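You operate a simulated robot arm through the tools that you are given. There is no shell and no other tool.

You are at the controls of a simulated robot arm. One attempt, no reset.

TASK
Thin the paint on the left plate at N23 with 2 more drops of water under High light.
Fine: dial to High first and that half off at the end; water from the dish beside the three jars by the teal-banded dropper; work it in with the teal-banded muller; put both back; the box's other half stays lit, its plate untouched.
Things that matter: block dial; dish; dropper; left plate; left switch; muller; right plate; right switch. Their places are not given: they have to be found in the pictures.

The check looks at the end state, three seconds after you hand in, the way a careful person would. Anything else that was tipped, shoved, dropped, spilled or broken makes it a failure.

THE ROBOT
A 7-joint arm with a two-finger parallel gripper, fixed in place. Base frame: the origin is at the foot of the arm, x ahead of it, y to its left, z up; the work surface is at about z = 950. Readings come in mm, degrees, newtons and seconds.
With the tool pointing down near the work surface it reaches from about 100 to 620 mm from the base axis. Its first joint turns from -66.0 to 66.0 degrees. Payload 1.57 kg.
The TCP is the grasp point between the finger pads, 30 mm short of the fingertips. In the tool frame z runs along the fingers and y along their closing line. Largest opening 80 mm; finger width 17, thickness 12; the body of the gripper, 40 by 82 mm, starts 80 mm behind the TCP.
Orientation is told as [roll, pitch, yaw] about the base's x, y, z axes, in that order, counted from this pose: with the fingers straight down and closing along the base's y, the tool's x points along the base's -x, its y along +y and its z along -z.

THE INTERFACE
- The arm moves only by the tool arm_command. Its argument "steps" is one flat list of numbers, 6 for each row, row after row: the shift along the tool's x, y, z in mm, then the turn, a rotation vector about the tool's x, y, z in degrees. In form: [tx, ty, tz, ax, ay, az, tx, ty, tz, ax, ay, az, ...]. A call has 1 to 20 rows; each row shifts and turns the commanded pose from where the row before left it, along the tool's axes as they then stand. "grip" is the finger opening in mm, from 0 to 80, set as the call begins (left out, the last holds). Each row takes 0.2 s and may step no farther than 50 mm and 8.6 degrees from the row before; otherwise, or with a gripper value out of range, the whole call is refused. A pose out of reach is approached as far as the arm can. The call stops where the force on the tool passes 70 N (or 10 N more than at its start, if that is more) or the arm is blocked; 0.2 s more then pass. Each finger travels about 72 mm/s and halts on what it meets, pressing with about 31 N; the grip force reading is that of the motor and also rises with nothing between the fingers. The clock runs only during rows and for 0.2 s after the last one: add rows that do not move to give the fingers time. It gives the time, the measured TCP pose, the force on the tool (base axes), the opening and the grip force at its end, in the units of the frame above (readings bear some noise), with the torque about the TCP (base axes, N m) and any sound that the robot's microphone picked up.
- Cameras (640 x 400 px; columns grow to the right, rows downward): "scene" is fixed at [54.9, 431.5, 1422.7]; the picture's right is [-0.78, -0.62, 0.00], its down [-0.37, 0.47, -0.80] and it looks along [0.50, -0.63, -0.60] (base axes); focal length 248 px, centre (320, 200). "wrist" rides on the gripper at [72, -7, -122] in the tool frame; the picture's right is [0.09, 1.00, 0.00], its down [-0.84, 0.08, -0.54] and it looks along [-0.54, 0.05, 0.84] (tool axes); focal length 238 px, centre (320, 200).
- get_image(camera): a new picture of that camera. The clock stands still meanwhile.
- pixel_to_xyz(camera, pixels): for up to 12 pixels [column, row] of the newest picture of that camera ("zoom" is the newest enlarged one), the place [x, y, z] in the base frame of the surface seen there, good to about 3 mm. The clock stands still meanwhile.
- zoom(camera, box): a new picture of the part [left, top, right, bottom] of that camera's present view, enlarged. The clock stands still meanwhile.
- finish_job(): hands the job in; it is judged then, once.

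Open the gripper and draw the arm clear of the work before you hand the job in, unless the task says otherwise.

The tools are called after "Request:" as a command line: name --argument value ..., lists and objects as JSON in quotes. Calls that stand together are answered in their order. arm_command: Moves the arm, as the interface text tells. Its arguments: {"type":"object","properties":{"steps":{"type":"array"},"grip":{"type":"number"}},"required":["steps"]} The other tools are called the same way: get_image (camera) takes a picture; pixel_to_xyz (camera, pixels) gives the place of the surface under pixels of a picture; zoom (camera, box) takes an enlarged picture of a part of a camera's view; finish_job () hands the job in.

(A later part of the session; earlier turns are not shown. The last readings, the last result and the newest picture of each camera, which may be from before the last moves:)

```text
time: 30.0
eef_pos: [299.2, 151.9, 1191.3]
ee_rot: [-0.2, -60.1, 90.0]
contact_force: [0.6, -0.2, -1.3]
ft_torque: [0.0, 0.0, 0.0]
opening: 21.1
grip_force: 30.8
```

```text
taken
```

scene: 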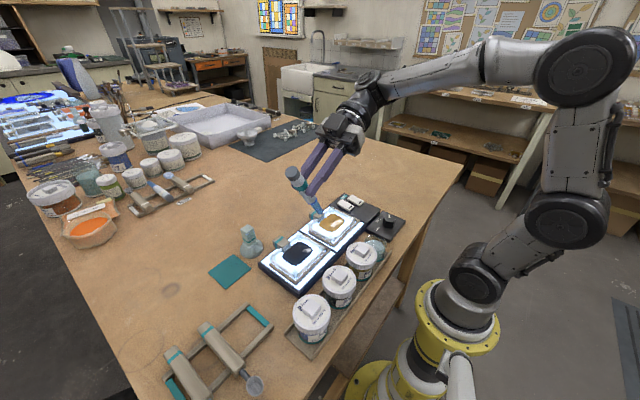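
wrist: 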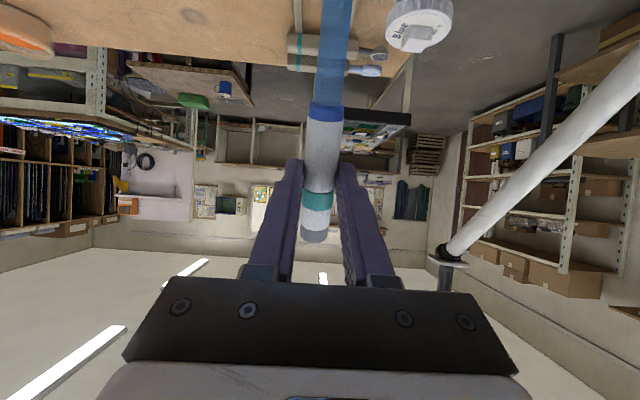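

The dropper is tilted tip-down over the plates' air space. I'll zoom to measure the tip position and check the dish.

Request:
zoom --camera "scene" --box '[270, 150, 410, 270]'

Request:
pixel_to_xyz --camera "scene" --pixels '[[295, 175], [302, 185], [311, 200], [316, 207], [319, 211], [376, 247], [376, 240], [378, 255], [370, 243], [384, 247]]'

```text
3.33 times, centred on (340, 210) of scene
```

zoom: 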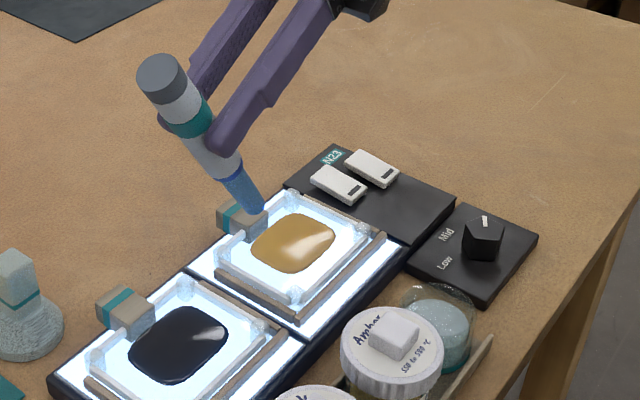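

```text
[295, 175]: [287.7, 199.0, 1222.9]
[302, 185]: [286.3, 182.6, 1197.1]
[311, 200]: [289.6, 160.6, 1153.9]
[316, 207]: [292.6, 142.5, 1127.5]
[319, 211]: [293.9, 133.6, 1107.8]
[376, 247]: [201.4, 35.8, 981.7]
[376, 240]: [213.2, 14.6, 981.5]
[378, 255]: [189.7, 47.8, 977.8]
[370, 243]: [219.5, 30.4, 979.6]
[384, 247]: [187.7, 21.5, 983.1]
```

The tip is near (297,120,1098) as predicted. I'll zoom in closely on the dish to learn its rim and water level.

Request:
zoom --camera "scene" --box '[350, 225, 410, 265]'

Request:
pixel_to_xyz --camera "zoom" --pixels '[[180, 130], [270, 95], [360, 130], [400, 200], [280, 200], [330, 200], [280, 160], [330, 250], [250, 130], [350, 290], [390, 260], [200, 100]]'

```text
10.00 times, centred on (380, 245) of scene
```

zoom: 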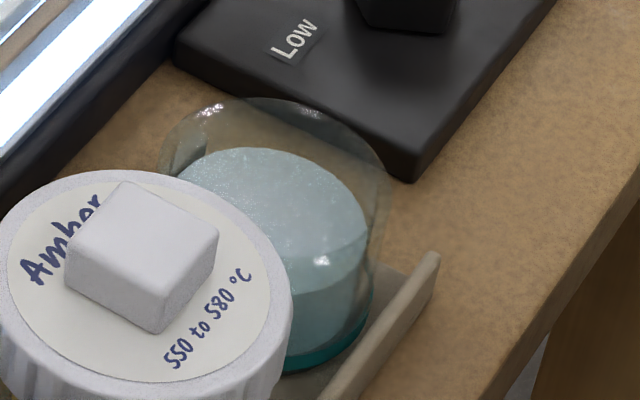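

```text
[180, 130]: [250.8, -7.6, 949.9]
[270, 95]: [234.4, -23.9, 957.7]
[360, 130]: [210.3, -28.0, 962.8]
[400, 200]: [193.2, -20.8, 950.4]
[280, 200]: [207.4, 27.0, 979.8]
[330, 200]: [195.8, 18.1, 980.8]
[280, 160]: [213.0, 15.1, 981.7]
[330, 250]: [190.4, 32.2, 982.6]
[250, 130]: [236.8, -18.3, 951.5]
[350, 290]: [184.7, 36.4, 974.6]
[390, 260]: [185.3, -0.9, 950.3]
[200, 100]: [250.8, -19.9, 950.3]
```

The dish has its rim at about z=1000, water at 981, centre ≈(206.7,33.5) and inner radius ≈24. I'll tilt 10° more and move laterally until the tip is high above the dish.

Request:
arm_command --steps '[0, 0, 0, 0, -5, 0, 0, 0, 0, 0, -5, 0, 9.2, 23.1, -25.1, 0, 0, 0, 9.2, 23.1, -25.1, 0, 0, 0, 9.2, 23.1, -25.1, 0, 0, 0, 9.2, 23.1, -25.1, 0, 0, 0, 0, 0, 0, 0, 0, 0]'

Request:
get_image --camera "scene"

```text
time: 31.6
eef_pos: [205.9, 45.1, 1190.8]
ee_rot: [0.0, -70.0, 90.0]
contact_force: [-0.1, 0.0, -1.5]
ft_torque: [0.03, -0.01, -0.01]
opening: 21.3
grip_force: 30.8
```

```text
taken
```

scene: 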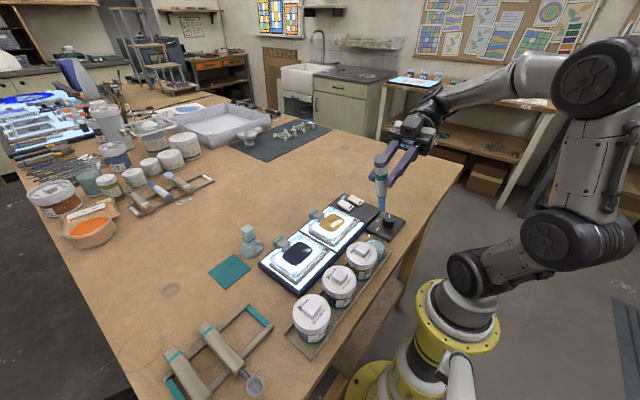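

Reached above the dish. I'll descend 76 mm so the tip hovers just above the dish rim, then check.

Request:
arm_command --steps '[35.7, 0, 13, 0, 0, 0, 35.7, 0, 13, 0, 0, 0, 0, 0, 0, 0, 0, 0]'

Request:
zoom --camera "scene" --box '[330, 160, 450, 270]'

Request:
get_image --camera "wrist"

```text
time: 32.4
eef_pos: [206.5, 44.2, 1114.9]
ee_rot: [-0.1, -70.1, 89.8]
contact_force: [-0.4, -0.8, -1.9]
ft_torque: [0.01, -0.02, 0.01]
opening: 21.1
grip_force: 31.2
```

```text
3.64 times, centred on (390, 215) of scene
```

zoom: 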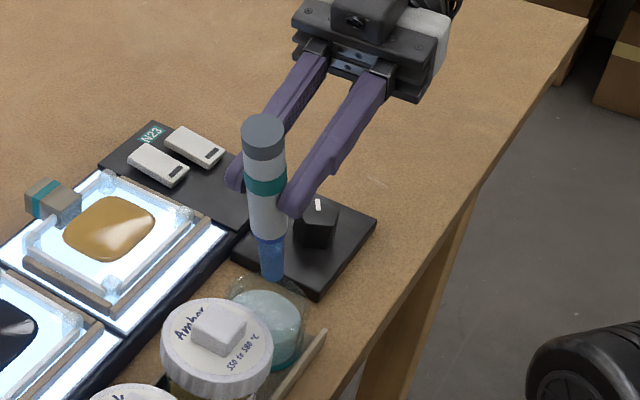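

```text
taken
```

wrist: 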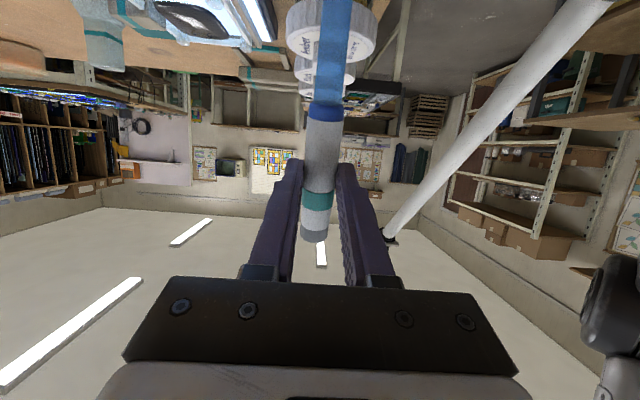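

The tip appears at zoom (270,280), over the dish. I'll measure the tip to verify its position before dipping.

Request:
zoom --camera "scene" --box '[350, 205, 410, 265]'

Request:
pixel_to_xyz --camera "zoom" --pixels '[[283, 200], [280, 180], [283, 160], [285, 120], [275, 195], [292, 195], [300, 290]]'

```text
6.67 times, centred on (380, 235) of scene
```

zoom: 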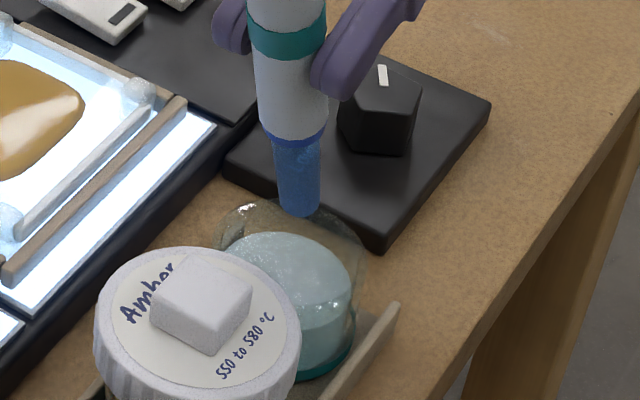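

```text
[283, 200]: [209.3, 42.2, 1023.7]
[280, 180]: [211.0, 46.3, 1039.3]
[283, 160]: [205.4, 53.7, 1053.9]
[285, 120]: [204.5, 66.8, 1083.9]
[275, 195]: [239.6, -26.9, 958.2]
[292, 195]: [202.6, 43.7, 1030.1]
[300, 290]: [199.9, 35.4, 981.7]
```

The tip axis is near (208,34), well within the dish. I'll descend 43 mm so the tip dips ~8 mm below the water surface.

Request:
arm_command --steps '[13.8, 0, 4, 0, 0, 0, 13.8, 0, 4, 0, 0, 0, 13.8, 0, 4, 0, 0, 0, 0, 0, 0, 0, 0, 0]'

Request:
zoom --camera "scene" --box '[350, 205, 410, 265]'

```text
time: 33.4
eef_pos: [207.4, 41.7, 1071.3]
ee_rot: [0.1, -70.0, 90.0]
contact_force: [-0.4, 0.2, -0.6]
ft_torque: [-0.01, -0.02, -0.01]
opening: 21.0
grip_force: 30.6
```

```text
6.67 times, centred on (380, 235) of scene
```

zoom: 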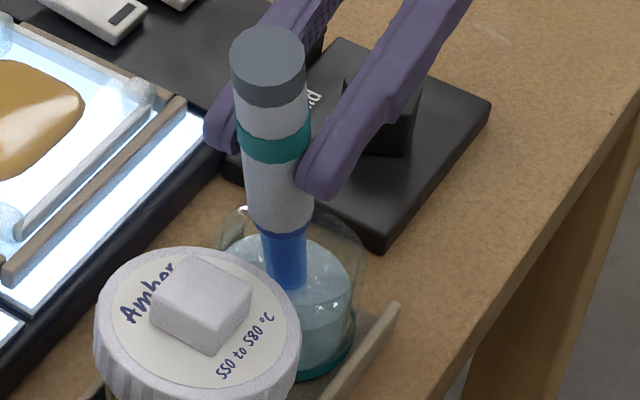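

The tip is in the water and the tube looks darker, perhaps filled. I'll wait a moment and then raise it to compare the tube's look.

Request:
arm_command --steps '[0, 0, 0, 0, 0, 0, 0, 0, 0, 0, 0, 0, 0, 0, 0, 0, 0, 0]'

Request:
arm_command --steps '[-13.8, 0, -5, 0, 0, 0, -13.8, 0, -5, 0, 0, 0, -13.8, 0, -5, 0, 0, 0, 0, 0, 0, 0, 0, 0]'

Request:
zoom --camera "scene" --box '[350, 205, 410, 265]'

```text
time: 34.2
eef_pos: [205.7, 42.5, 1071.0]
ee_rot: [0.0, -70.0, 90.1]
contact_force: [-0.8, 0.8, -0.5]
ft_torque: [-0.02, 0.0, 0.0]
opening: 21.1
grip_force: 31.0
```

```text
time: 35.2
eef_pos: [205.9, 43.4, 1115.8]
ee_rot: [0.0, -70.0, 90.0]
contact_force: [1.6, -0.1, -0.4]
ft_torque: [-0.05, 0.06, -0.02]
opening: 21.4
grip_force: 31.3
```

```text
6.67 times, centred on (380, 235) of scene
```

zoom: 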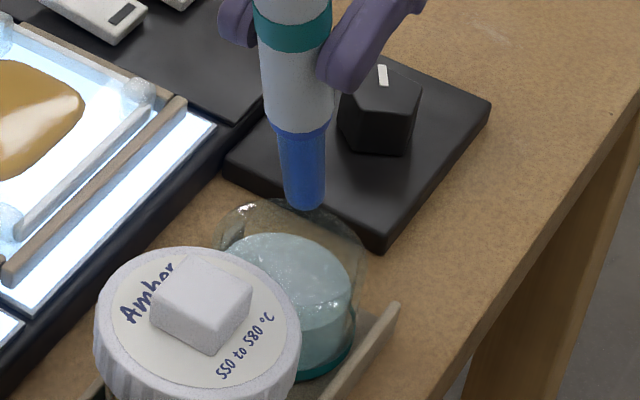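

The tube is now solid blue, so dipping filled it. I'll raise it and carry it along the gap between jars and box, then over to the left (black) plate.

Request:
arm_command --steps '[-42.3, 0, -15.4, 0, 0, 0, 0, -40, 0, 0, 0, 0, -15.3, 0, 42.2, 0, 0, 0, -15.3, 0, 42.2, 0, 0, 0, -15.3, 0, 42.2, 0, 0, 0, 0, -42, 0, 0, 0, 0, 0, -42, 0, 0, 0, 0, 0, 0, 0, 0, 0, 0]'

Request:
get_image --camera "scene"

Request:
zoom --camera "scene" --box '[230, 170, 370, 290]'

```text
time: 37.0
eef_pos: [330.0, 178.0, 1160.4]
ee_rot: [0.0, -70.0, 89.9]
contact_force: [-0.6, 0.1, -0.2]
ft_torque: [0.01, -0.03, -0.01]
opening: 21.4
grip_force: 31.4
```

```text
taken
```

scene: 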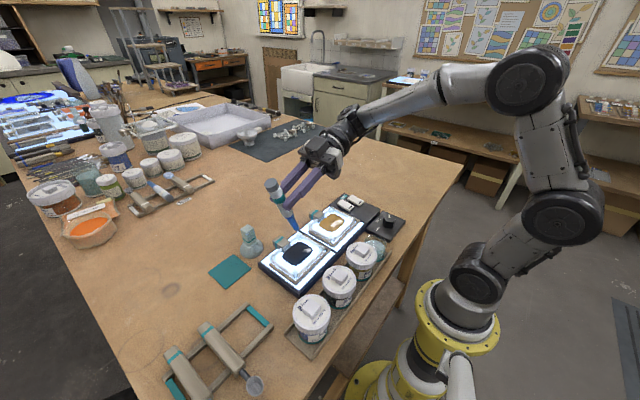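

```text
3.33 times, centred on (300, 230) of scene
```

zoom: 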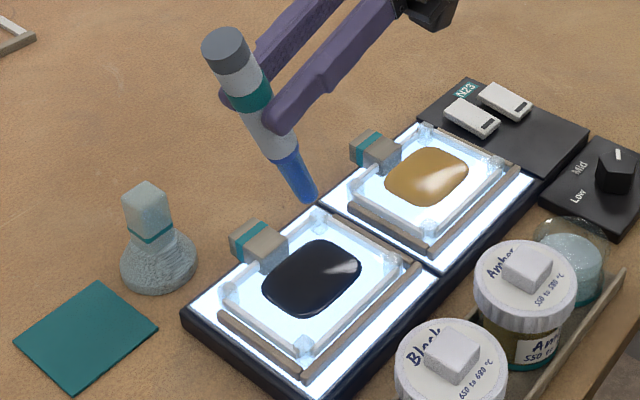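

The loaded dropper is above the black (left) plate. I'll lower the tip to about 20 mm above the paint and zoom for a before-picture.

Request:
arm_command --steps '[21.6, 0, 7.9, 0, 0, 0, 21.6, 0, 7.9, 0, 0, 0, 0, 0, 0, 0, 0, 0]'

Request:
zoom --camera "scene" --box '[260, 210, 350, 290]'

Request:
get_image --camera "wrist"

```text
time: 37.8
eef_pos: [330.6, 177.6, 1113.9]
ee_rot: [0.1, -70.0, 89.9]
contact_force: [0.0, 0.4, -0.3]
ft_torque: [0.0, -0.01, -0.01]
opening: 21.1
grip_force: 31.4
```

```text
5.00 times, centred on (305, 250) of scene
```

zoom: 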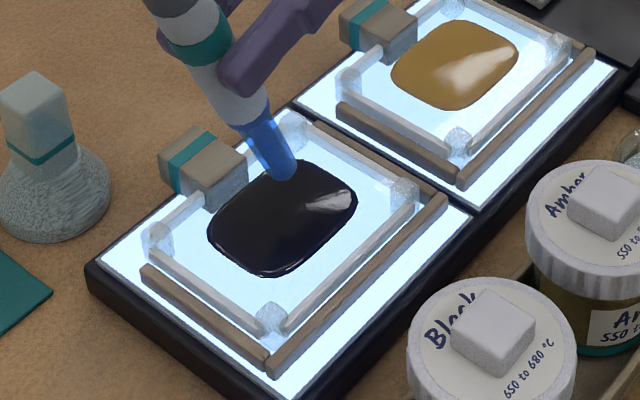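

```text
taken
```

wrist: 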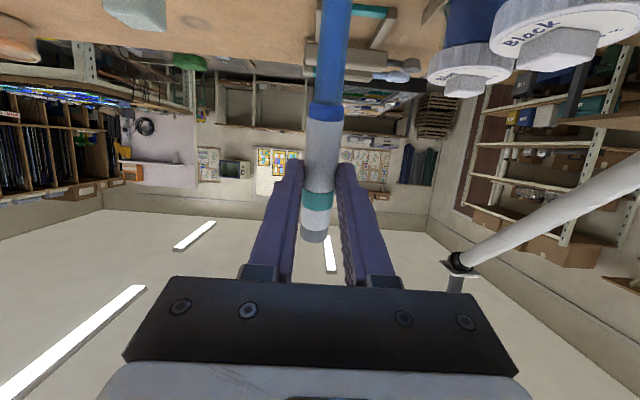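

The tip hovers over the paint with no drop so far. I'll wait one second here and listen.

Request:
arm_command --steps '[0, 0, 0, 0, 0, 0, 0, 0, 0, 0, 0, 0, 0, 0, 0, 0, 0, 0]'

Request:
zoom --camera "scene" --box '[260, 210, 350, 290]'

```text
time: 38.6
eef_pos: [330.0, 176.8, 1114.5]
ee_rot: [0.0, -70.0, 90.0]
contact_force: [0.1, 0.4, -1.0]
ft_torque: [-0.02, 0.02, -0.02]
opening: 20.9
grip_force: 30.7
```

```text
5.00 times, centred on (305, 250) of scene
```

zoom: 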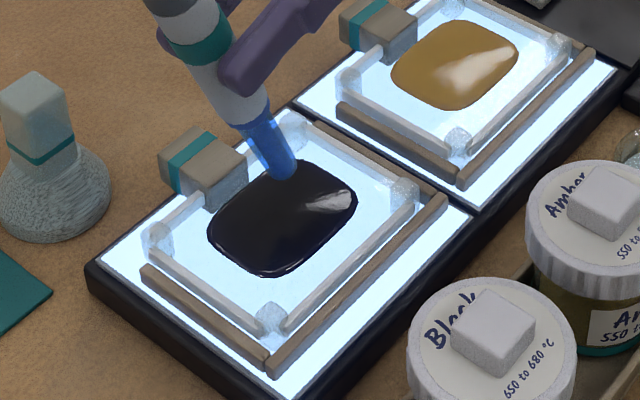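

No drop fell by itself. I'll measure the tip and the paint surface before trying a gentle touch-off.

Request:
pixel_to_xyz --camera "zoom" --pixels '[[284, 172], [280, 160], [270, 140], [260, 115], [290, 200], [260, 230], [320, 190], [240, 215], [300, 250]]'

Request:
zoom --camera "scene" --box '[290, 225, 330, 260]'

```text
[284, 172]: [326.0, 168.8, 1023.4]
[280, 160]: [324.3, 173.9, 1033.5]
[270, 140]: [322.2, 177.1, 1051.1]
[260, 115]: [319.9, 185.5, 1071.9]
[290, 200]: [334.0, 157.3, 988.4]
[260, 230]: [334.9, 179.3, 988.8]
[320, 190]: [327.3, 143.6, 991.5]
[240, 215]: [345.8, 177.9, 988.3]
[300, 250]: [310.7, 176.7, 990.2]
```

```text
11.43 times, centred on (310, 242) of scene
```

zoom: 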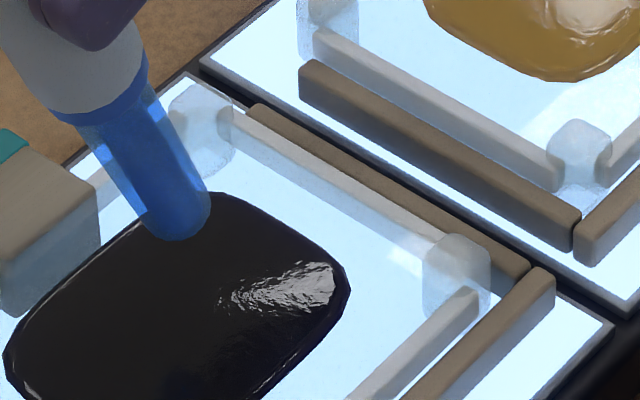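

The tip's lower end is near (328,163,1016) and the paint surface is ≈989. I'll first try making the tip steeper (to 80°) here, then check for any drop.

Request:
arm_command --steps '[0, 0, 0, 0, -5, 0, 0, 0, 0, 0, -5, 0, 0, 0, 0, 0, 0, 0, 0, 0, 0, 0, 0, 0]'

Request:
zoom --camera "scene" --box '[260, 210, 350, 290]'

```text
time: 39.6
eef_pos: [330.7, 177.7, 1113.6]
ee_rot: [0.0, -80.0, 89.9]
contact_force: [-0.1, -0.4, -1.1]
ft_torque: [-0.02, 0.0, 0.02]
opening: 21.2
grip_force: 30.5
```

```text
5.00 times, centred on (305, 250) of scene
```

zoom: 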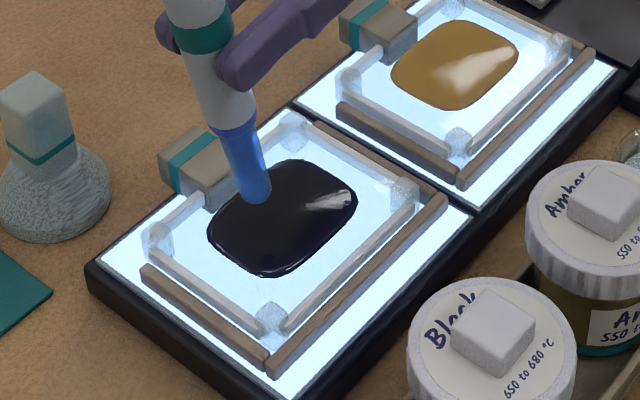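

No drop from steepening alone. I'll centre the tip over the paint and lower it to just above the surface.

Request:
arm_command --steps '[11, 0, -5.2, 0, 0, 0, 11, 0, -5.2, 0, 0, 0, 0, 0, 0, 0, 0, 0]'

Request:
zoom --camera "scene" --box '[280, 215, 330, 275]'

```text
time: 40.4
eef_pos: [331.2, 163.4, 1094.6]
ee_rot: [0.0, -80.0, 90.0]
contact_force: [-0.3, -0.2, -0.8]
ft_torque: [0.01, 0.0, 0.0]
opening: 21.1
grip_force: 30.9
```

```text
6.67 times, centred on (305, 245) of scene
```

zoom: 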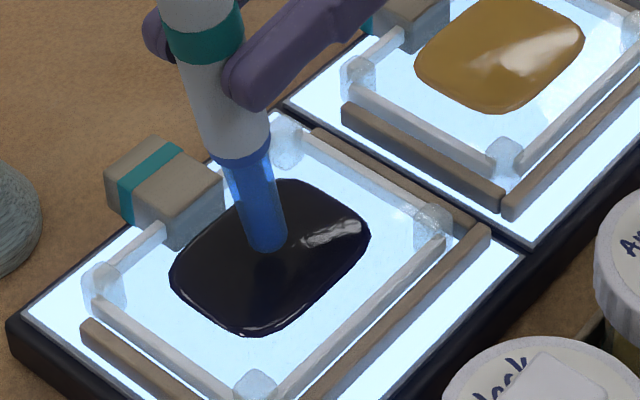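

The tip is a few millimetres above the paint, centred. I'll lower in 2 mm steps until a light contact appears.

Request:
arm_command --steps '[1.97, 0, 0.35, 0, 0, 0, 1.97, 0, 0.35, 0, 0, 0]'

Request:
zoom --camera "scene" --box '[280, 215, 330, 275]'

```text
time: 41.0
eef_pos: [331.5, 162.5, 1089.6]
ee_rot: [-0.2, -80.0, 90.3]
contact_force: [-0.8, -0.1, -1.2]
ft_torque: [-0.02, 0.0, -0.02]
opening: 21.1
grip_force: 30.6
```

```text
6.67 times, centred on (305, 245) of scene
```

zoom: 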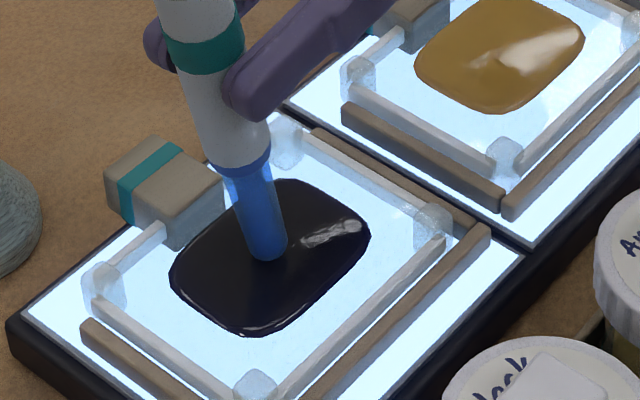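

No contact yet (force ~1 N). I'll go 1 mm per row a bit further.

Request:
arm_command --steps '[1, 0, 0.2, 0, 0, 0, 1, 0, 0.2, 0, 0, 0]'

Request:
zoom --camera "scene" --box '[280, 215, 330, 275]'

```text
time: 41.6
eef_pos: [331.7, 162.5, 1088.9]
ee_rot: [0.0, -80.0, 89.9]
contact_force: [-0.4, -0.5, -0.4]
ft_torque: [0.02, -0.01, 0.01]
opening: 20.9
grip_force: 30.4
```

```text
6.67 times, centred on (305, 245) of scene
```

zoom: 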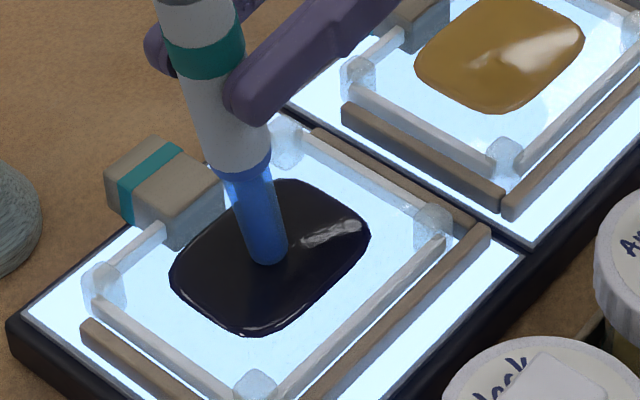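

Still no contact force. I'll lower another 2 mm gently.

Request:
arm_command --steps '[1, 0, 0.2, 0, 0, 0, 1, 0, 0.2, 0, 0, 0]'

Request:
zoom --camera "scene" --box '[280, 215, 330, 275]'

```text
time: 42.2
eef_pos: [330.5, 163.2, 1086.8]
ee_rot: [0.0, -80.0, 90.0]
contact_force: [-0.6, -0.4, -0.9]
ft_torque: [-0.03, 0.0, -0.02]
opening: 21.5
grip_force: 30.6
```

```text
6.67 times, centred on (305, 245) of scene
```

zoom: 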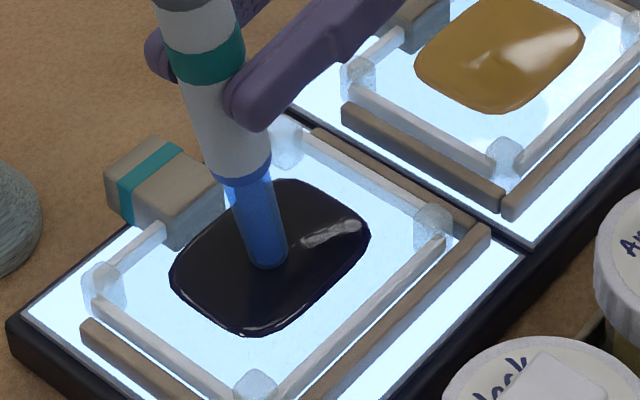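

I'll measure the tip's lower end against the paint just around it.

Request:
zoom --camera "scene" --box '[285, 235, 315, 265]'

Request:
pixel_to_xyz --camera "zoom" --pixels '[[280, 240], [275, 220], [265, 190], [255, 150], [295, 245], [280, 260], [285, 275], [275, 290], [300, 290]]'

```text
13.33 times, centred on (300, 250) of scene
```

zoom: 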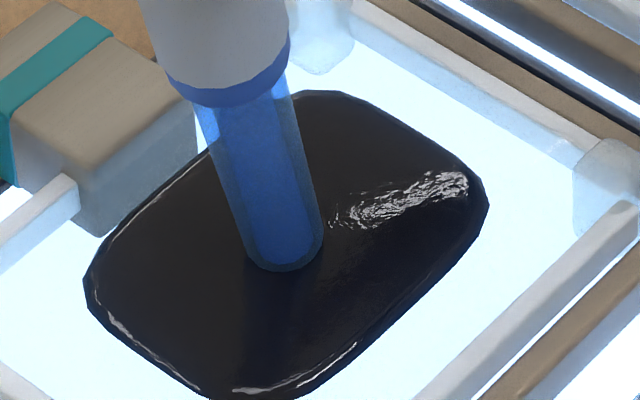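

```text
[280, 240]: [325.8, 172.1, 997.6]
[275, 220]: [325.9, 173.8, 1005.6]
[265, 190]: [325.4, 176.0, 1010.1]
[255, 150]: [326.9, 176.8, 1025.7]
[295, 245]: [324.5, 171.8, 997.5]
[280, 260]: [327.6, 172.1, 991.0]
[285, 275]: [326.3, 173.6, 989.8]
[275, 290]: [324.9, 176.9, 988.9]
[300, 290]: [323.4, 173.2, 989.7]
```

The tip's lower end is at z≈991 against paint at ≈989.5. I'll go down 1 mm at a time for a light touch.

Request:
arm_command --steps '[1, 0, 0.2, 0, 0, 0, 1, 0, 0.2, 0, 0, 0]'

Request:
zoom --camera "scene" --box '[285, 235, 315, 265]'

```text
time: 42.8
eef_pos: [330.8, 162.7, 1087.1]
ee_rot: [-1.0, -80.2, 90.9]
contact_force: [-3.0, -1.2, 9.0]
ft_torque: [0.01, 0.2, 0.03]
opening: 21.3
grip_force: 31.1
```

```text
13.33 times, centred on (300, 250) of scene
```

zoom: 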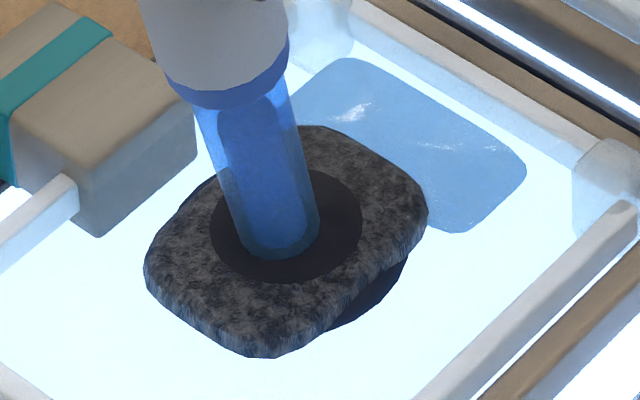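

Contact made (9 N) and the paint now shows an unmixed clump with a water pool, so touching releases water. I'll lift off straight away and examine.

Request:
arm_command --steps '[-9.8, 0, -1.8, 0, 0, 0]'

Request:
zoom --camera "scene" --box '[280, 225, 330, 275]'

Request:
zoom --camera "scene" --box '[260, 170, 350, 290]'

```text
time: 43.2
eef_pos: [330.4, 162.2, 1094.6]
ee_rot: [0.4, -79.8, 89.6]
contact_force: [1.0, 0.2, 0.2]
ft_torque: [0.0, -0.01, -0.01]
opening: 21.3
grip_force: 31.2
```

```text
8.00 times, centred on (305, 250) of scene
```

zoom: 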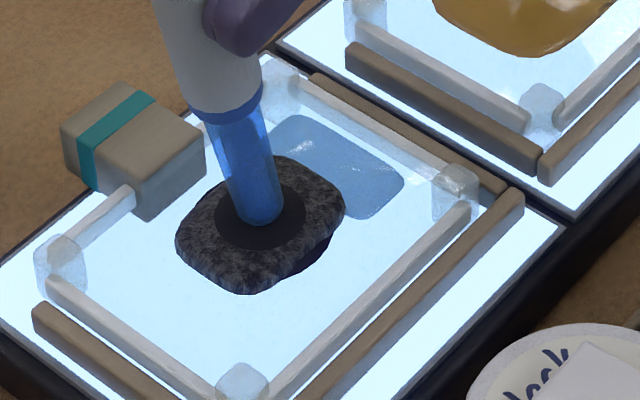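

```text
3.33 times, centred on (305, 230) of scene
```

zoom: 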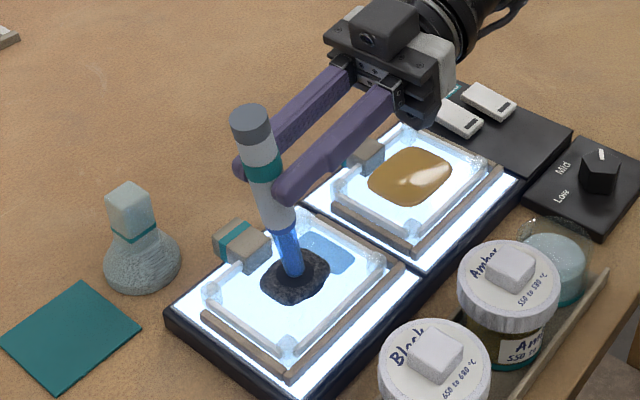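

I'll zoom tightly on the tube and paint to judge how much water was released.

Request:
zoom --camera "scene" --box '[285, 230, 315, 260]'

Request:
get_image --camera "wrist"

Request:
zoom --camera "wrist" --box '[280, 0, 380, 120]'

```text
13.33 times, centred on (300, 245) of scene
```

zoom: 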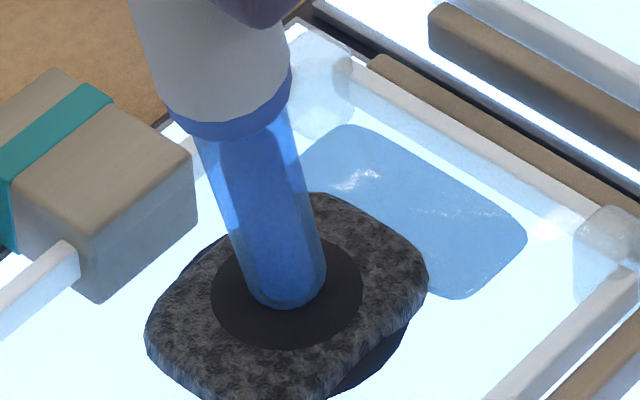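

```text
taken
```

wrist: 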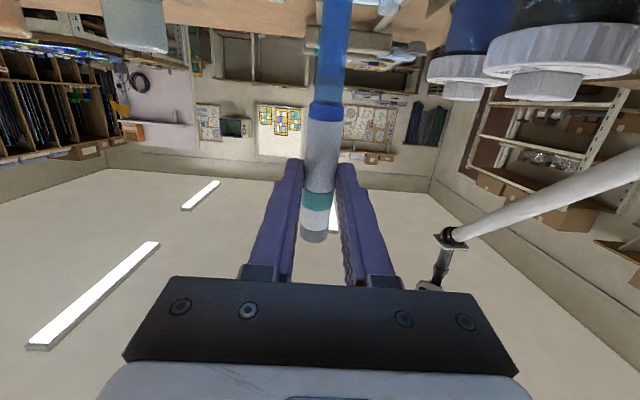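

```text
3.33 times, centred on (330, 60) of wrist
```

zoom: 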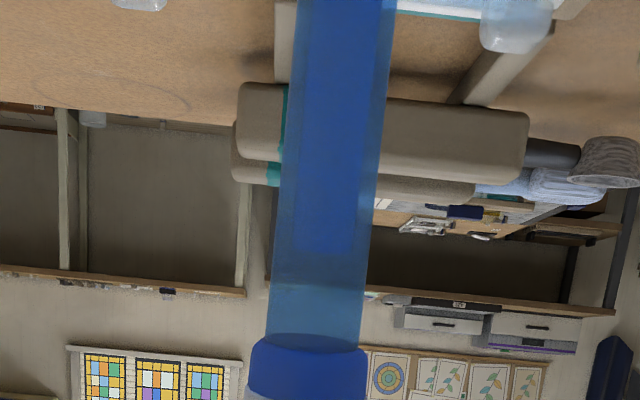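

The liquid column now ends ~9 mm below the collar, so some water left the tube. I'll raise the dropper 40 mm for an unobstructed look at the plate.

Request:
arm_command --steps '[-39.4, 0, -7, 0, 0, 0, 0, 0, 0, 0, 0, 0]'

Request:
zoom --camera "scene" --box '[270, 225, 330, 275]'

Request:
zoom --camera "scene" --box '[280, 200, 320, 240]'

```text
time: 43.8
eef_pos: [330.8, 163.4, 1135.0]
ee_rot: [0.2, -80.0, 89.8]
contact_force: [0.8, 0.0, -0.5]
ft_torque: [0.0, -0.02, 0.01]
opening: 21.2
grip_force: 30.9
```

```text
8.00 times, centred on (300, 250) of scene
```

zoom: 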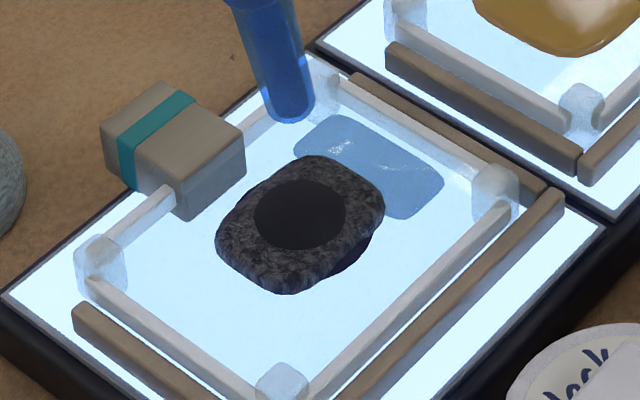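

```text
10.00 times, centred on (300, 220) of scene
```

zoom: 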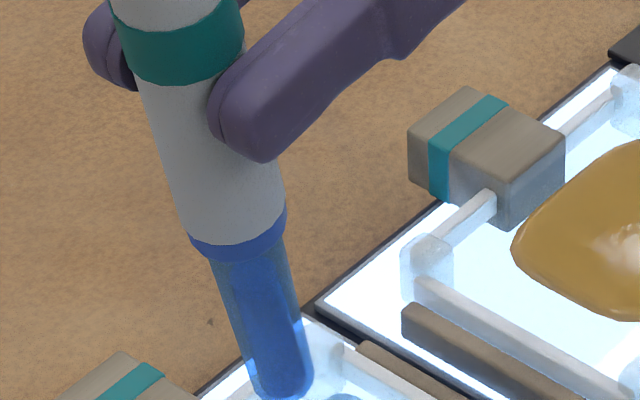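

The clump shows one round wet spot, suggesting one drop per touch. I'll measure the clump's height before the second touch.

Request:
zoom --camera "scene" --box '[270, 225, 330, 275]'

Request:
pixel_to_xyz --camera "zoom" --pixels '[[300, 215], [260, 250], [350, 190], [300, 270], [320, 170], [370, 180], [340, 140], [420, 190], [240, 230], [360, 250]]'

```text
8.00 times, centred on (300, 250) of scene
```

zoom: 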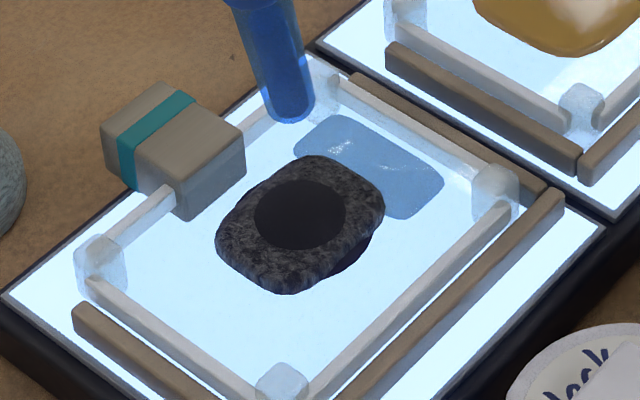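

```text
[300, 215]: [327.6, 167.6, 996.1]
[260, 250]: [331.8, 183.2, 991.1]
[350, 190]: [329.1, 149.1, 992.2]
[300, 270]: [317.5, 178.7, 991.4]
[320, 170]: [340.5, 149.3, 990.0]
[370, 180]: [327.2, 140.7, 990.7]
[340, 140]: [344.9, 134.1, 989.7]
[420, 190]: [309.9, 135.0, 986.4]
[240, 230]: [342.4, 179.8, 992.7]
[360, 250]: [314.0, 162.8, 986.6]
```

The clump top is at ≈992–996. I'll lower the tip to about 4 mm above it, then approach in small steps.

Request:
arm_command --steps '[35.5, 0, 6.3, 0, 0, 0, 0, 0, 0, 0, 0, 0]'

Request:
zoom --camera "scene" --box '[285, 230, 315, 260]'

```text
time: 44.4
eef_pos: [331.6, 162.9, 1097.2]
ee_rot: [-0.2, -80.0, 90.2]
contact_force: [0.5, -0.7, -0.9]
ft_torque: [0.0, -0.02, 0.02]
opening: 21.1
grip_force: 30.6
```

```text
13.33 times, centred on (300, 245) of scene
```

zoom: 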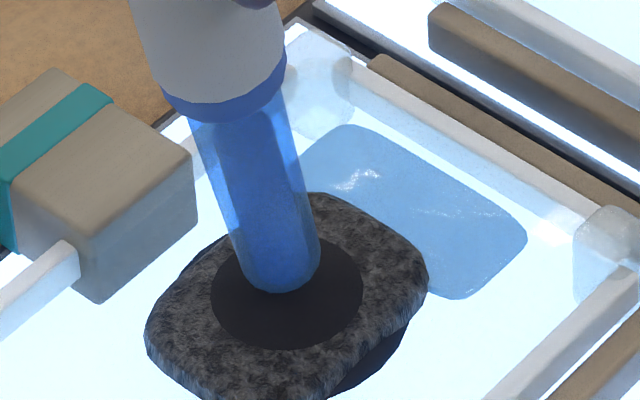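

The tip is just above the wet spot. I'll step down 4 mm and check for contact.

Request:
arm_command --steps '[1.97, 0, 0.35, 0, 0, 0, 1.97, 0, 0.35, 0, 0, 0]'

```text
time: 45.0
eef_pos: [331.3, 162.3, 1093.5]
ee_rot: [0.0, -80.0, 90.0]
contact_force: [-0.7, 0.3, -0.1]
ft_torque: [-0.03, 0.01, 0.03]
opening: 21.0
grip_force: 31.1
```

No contact yet (force under 1 N). I'll step down another 2 mm.

Request:
arm_command --steps '[1.97, 0, 0.35, 0, 0, 0]'

Request:
zoom --camera "scene" --box '[285, 230, 315, 260]'

```text
time: 45.4
eef_pos: [331.0, 162.4, 1091.3]
ee_rot: [0.0, -80.0, 90.0]
contact_force: [-0.5, -0.4, -0.5]
ft_torque: [0.02, 0.02, 0.02]
opening: 21.0
grip_force: 30.8
```

```text
13.33 times, centred on (300, 245) of scene
```

zoom: 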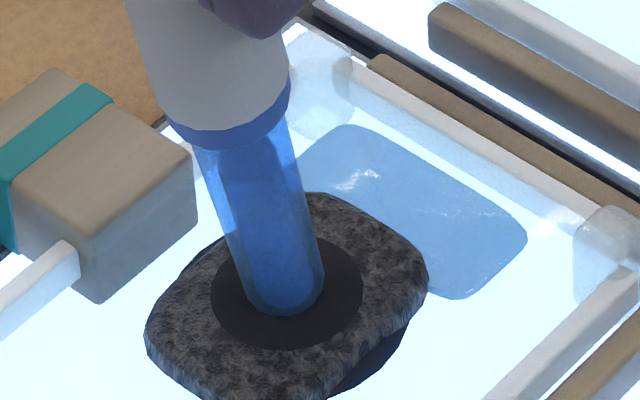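

Still no force. I'll go another 3 mm in two small rows.

Request:
arm_command --steps '[1.5, 0, 0.26, 0, 0, 0, 1.5, 0, 0.26, 0, 0, 0]'

Request:
zoom --camera "scene" --box '[285, 230, 315, 260]'

```text
time: 46.0
eef_pos: [331.4, 164.3, 1089.7]
ee_rot: [0.0, -80.0, 90.0]
contact_force: [0.6, -0.2, -1.2]
ft_torque: [-0.02, 0.01, 0.0]
opening: 21.1
grip_force: 30.8
```

```text
13.33 times, centred on (300, 245) of scene
```

zoom: 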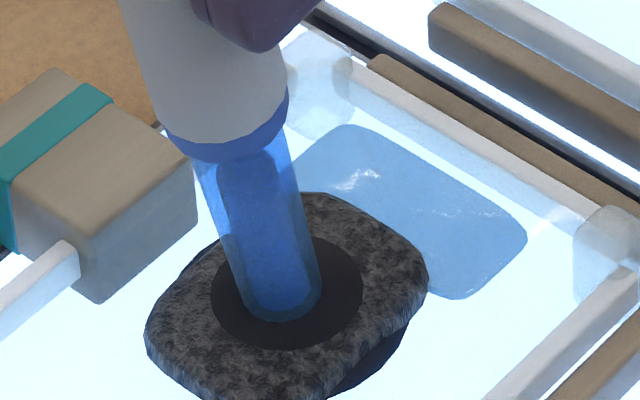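

The tip is nearly at the surface. I'll step down 1.5 mm more and read the force.

Request:
arm_command --steps '[1.5, 0, 0.26, 0, 0, 0]'

```text
time: 46.4
eef_pos: [331.0, 164.6, 1086.3]
ee_rot: [0.0, -79.9, 89.9]
contact_force: [-0.5, 0.0, -0.4]
ft_torque: [-0.05, 0.01, 0.01]
opening: 21.1
grip_force: 31.1
```

Still free. One more 1.5 mm step, expecting the touch, and I'll check right after.

Request:
arm_command --steps '[1.5, 0, 0.26, 0, 0, 0]'

Request:
zoom --camera "scene" --box '[285, 230, 315, 260]'

```text
time: 46.8
eef_pos: [330.9, 162.8, 1085.5]
ee_rot: [-0.1, -80.0, 90.2]
contact_force: [-0.8, -0.5, 2.6]
ft_torque: [-0.03, 0.06, 0.02]
opening: 21.2
grip_force: 30.8
```

```text
13.33 times, centred on (300, 245) of scene
```

zoom: 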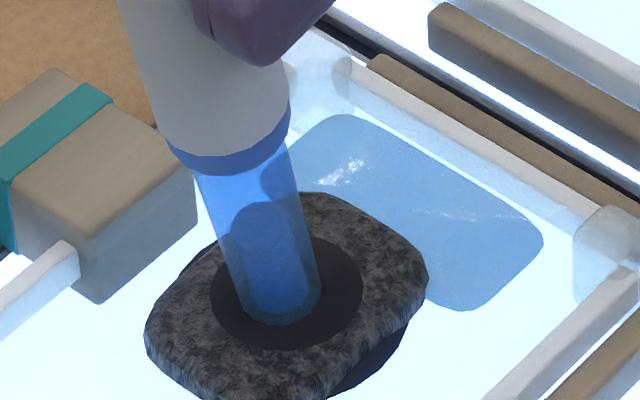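

The pool grew and the tube level fell: a second drop was released. I'll lift off at once and compare levels.

Request:
arm_command --steps '[-19.7, 0, -3.5, 0, 0, 0, -30, 0, -5.3, 0, 0, 0]'

Request:
zoom --camera "wrist" --box '[280, 0, 380, 120]'

Request:
zoom --camera "scene" --box '[270, 225, 330, 275]'

Request:
zoom --camera "scene" --box '[280, 200, 320, 240]'

```text
time: 47.4
eef_pos: [329.5, 163.2, 1135.3]
ee_rot: [-0.1, -80.1, 90.1]
contact_force: [0.5, 0.6, -1.3]
ft_torque: [-0.01, -0.02, -0.02]
opening: 21.4
grip_force: 31.0
```

```text
3.33 times, centred on (330, 60) of wrist
```

zoom: 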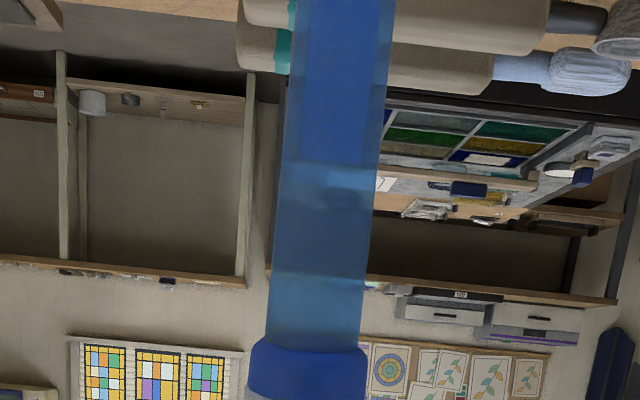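

```text
8.00 times, centred on (300, 250) of scene
```

zoom: 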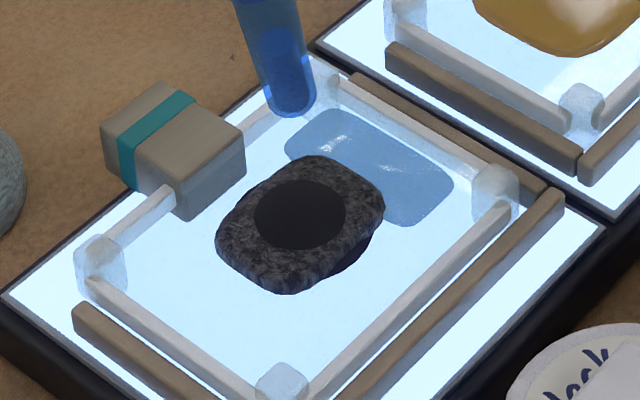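

```text
10.00 times, centred on (300, 220) of scene
```

zoom: 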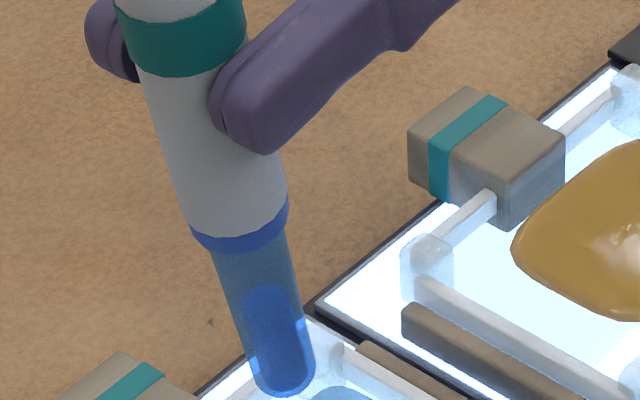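

The tube level fell by equal ~12 mm for each touch, so exactly two drops are on the left plate. I'll raise the dropper and level it (un-tilt 80°).

Request:
arm_command --steps '[-26.7, 0, -4.7, 0, 0, 0, -26.7, 0, -4.7, 0, 0, 0, 0, 0, 0, 0, 8, 0, 0, 0, 0, 0, 8, 0, 0, 0, 0, 0, 8, 0, 0, 0, 0, 0, 8, 0, 0, 0, 0, 0, 8, 0, 0, 0, 0, 0, 8, 0, 0, 0, 0, 0, 8, 0, 0, 0, 0, 0, 8, 0, 0, 0, 0, 0, 8, 0, 0, 0, 0, 0, 8, 0, 0, 0, 0, 0, 0, 0]'

Request:
get_image --camera "scene"

Request:
get_image --camera "wrist"

```text
time: 50.2
eef_pos: [330.7, 162.7, 1191.3]
ee_rot: [0.0, 0.1, 89.9]
contact_force: [0.4, -0.1, -1.9]
ft_torque: [0.02, -0.02, 0.02]
opening: 21.4
grip_force: 30.5
```

```text
taken
```

scene: 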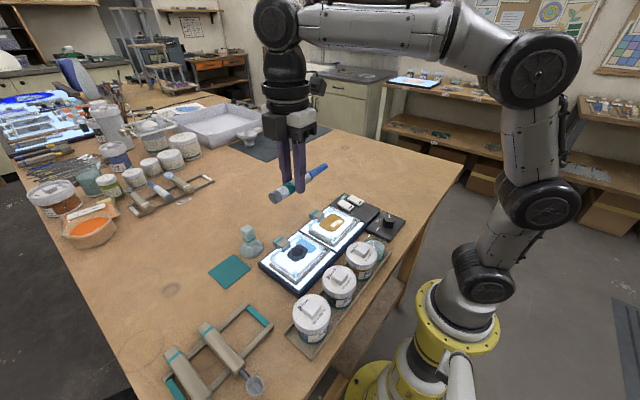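

```text
taken
```

wrist: 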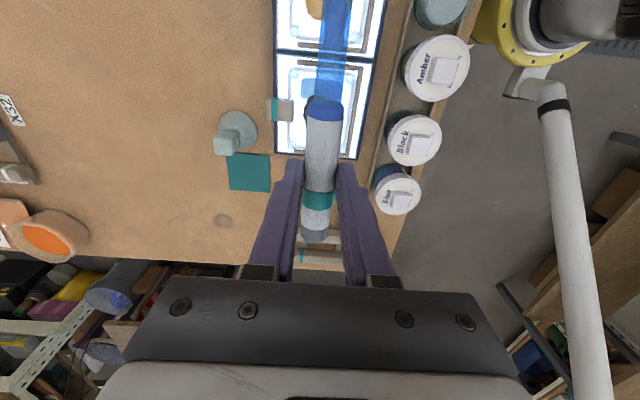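

The dropper is level and sits unchanged in the grip. I'll yaw back to 0° and carry it to above its rack slot.

Request:
arm_command --steps '[0, 0, 0, 0, 0, 8.18, 0, 0, 0, 0, 0, 8.18, 0, 0, 0, 0, 0, 8.18, 0, 0, 0, 0, 0, 8.18, 0, 0, 0, 0, 0, 8.18, 0, 0, 0, 0, 0, 8.18, 0, 0, 0, 0, 0, 8.18, 0, 0, 0, 0, 0, 8.18, 0, 0, 0, 0, 0, 8.18, 0, 0, 0, 0, 0, 8.18, 0, 0, 0, 0, 0, 8.18, 7.9, 42.3, 19.5, 0, 0, 0, 7.9, 42.3, 19.5, 0, 0, 0, 7.9, 42.3, 19.5, 0, 0, 0, 7.9, 42.3, 19.5, 0, 0, 0, 0, 0, 0, 0, 0, 0]'

Request:
get_image --camera "wrist"

Request:
zoom --camera "scene" --box '[180, 220, 320, 360]'

```text
time: 53.6
eef_pos: [297.9, 333.1, 1111.9]
ee_rot: [0.0, 0.0, 0.0]
contact_force: [0.3, -0.2, -0.5]
ft_torque: [-0.01, -0.04, -0.02]
opening: 21.4
grip_force: 30.7
```

```text
taken
```

wrist: 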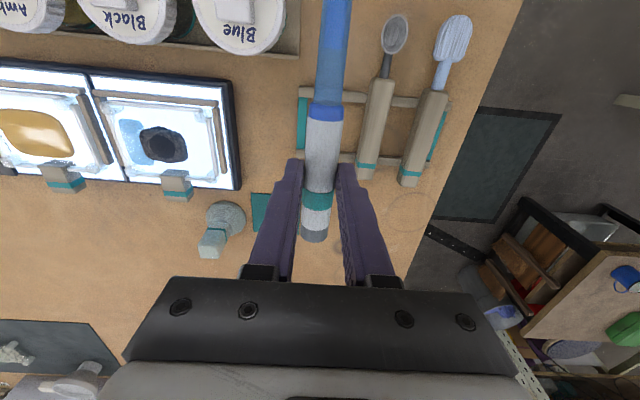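

```text
2.86 times, centred on (250, 290) of scene
```

zoom: 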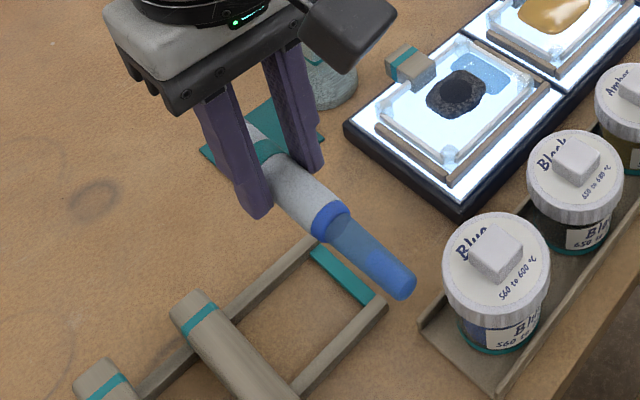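

The wrist view matches the one right after the first lift, so it's above its slot. I'll lower 118 mm and check the contact force.

Request:
arm_command --steps '[0, 0, 40, 0, 0, 0, 0, 0, 40, 0, 0, 0, 0, 0, 25, 0, 0, 0, 0, 0, 10, 0, 0, 0, 0, 0, 3, 0, 0, 0, 0, 0, 0, 0, 0, 0]'

Request:
get_image --camera "wrist"

Request:
zoom --camera "scene" --box '[180, 260, 320, 380]'

```text
time: 55.0
eef_pos: [299.7, 331.5, 994.4]
ee_rot: [-0.1, -0.1, 0.0]
contact_force: [-0.1, 0.3, -0.2]
ft_torque: [-0.01, -0.03, -0.01]
opening: 21.0
grip_force: 30.7
```

```text
taken
```

wrist: 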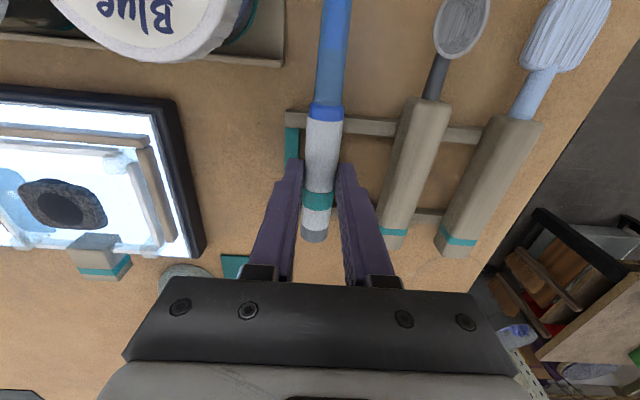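

```text
3.33 times, centred on (250, 320) of scene
```

zoom: 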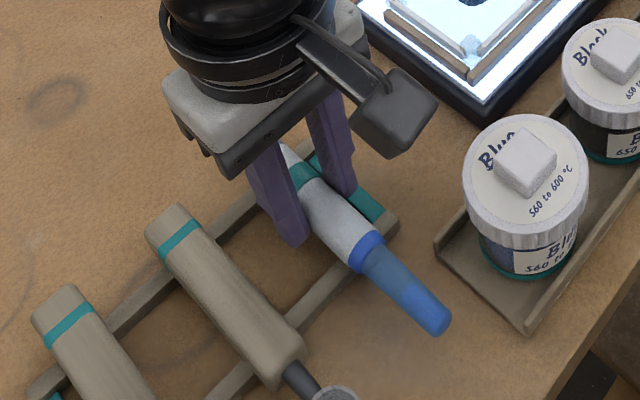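

The dropper is ~2 mm above its resting height and about 1 mm to the -y side of its original spot. I'll shift +1 mm in y and lower onto the rails.

Request:
arm_command --steps '[0, 1.0, 1, 0, 0, 0, 0, 0, 1, 0, 0, 0, 0, 0, 0.5, 0, 0, 0]'

```text
time: 55.8
eef_pos: [299.8, 332.1, 993.1]
ee_rot: [0.1, -0.1, 0.0]
contact_force: [-1.4, -1.3, 4.5]
ft_torque: [-0.04, -0.04, -0.02]
opening: 21.2
grip_force: 31.2
```

It rests on the rails (4.5 N). I'll open the fingers to 34 mm and look.

Request:
arm_command --steps '[0, 0, 0, 0, 0, 0, 0, 0, 0, 0, 0, 0]' --grip 34

Request:
get_image --camera "wrist"

```text
time: 56.4
eef_pos: [299.3, 333.2, 993.2]
ee_rot: [0.0, 0.0, 0.0]
contact_force: [0.1, -0.2, 0.5]
ft_torque: [0.02, -0.03, -0.01]
opening: 34.0
grip_force: 0.0
```

```text
taken
```

wrist: 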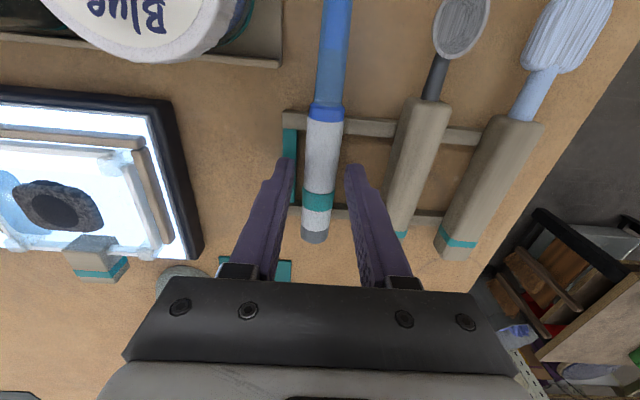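

The dropper lies in place. I'll rise and go look at the muller from above.

Request:
arm_command --steps '[0, 0, -30, 0, 0, 0, 0, 0, -45, 0, 0, 0, 0, 0, -45, 0, 0, 0, -27, -42, -5, 0, 0, 0, -27, -42, -5, 0, 0, 0, -27, -42, -5, 0, 0, 0, 0, 0, 0, 0, 0, 0]'

Request:
get_image --camera "wrist"

Request:
get_image --camera "scene"

```text
refused: row 4 steps farther than a row can; nothing moved
```

```text
taken
```

wrist: 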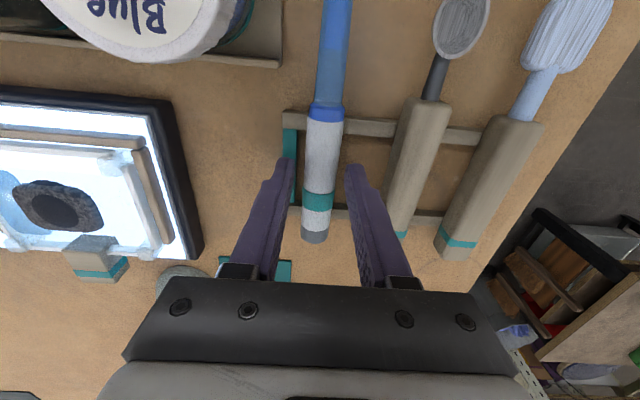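

```text
taken
```

scene: 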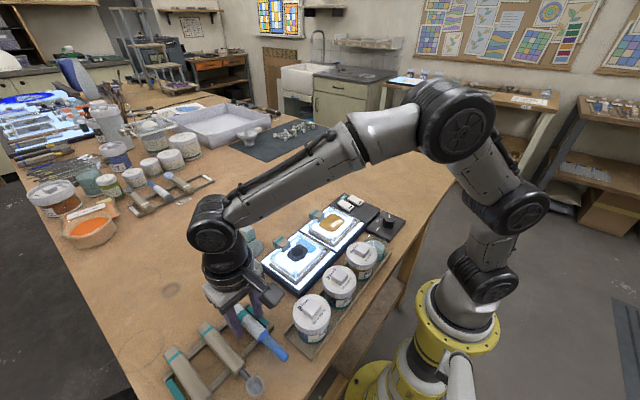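

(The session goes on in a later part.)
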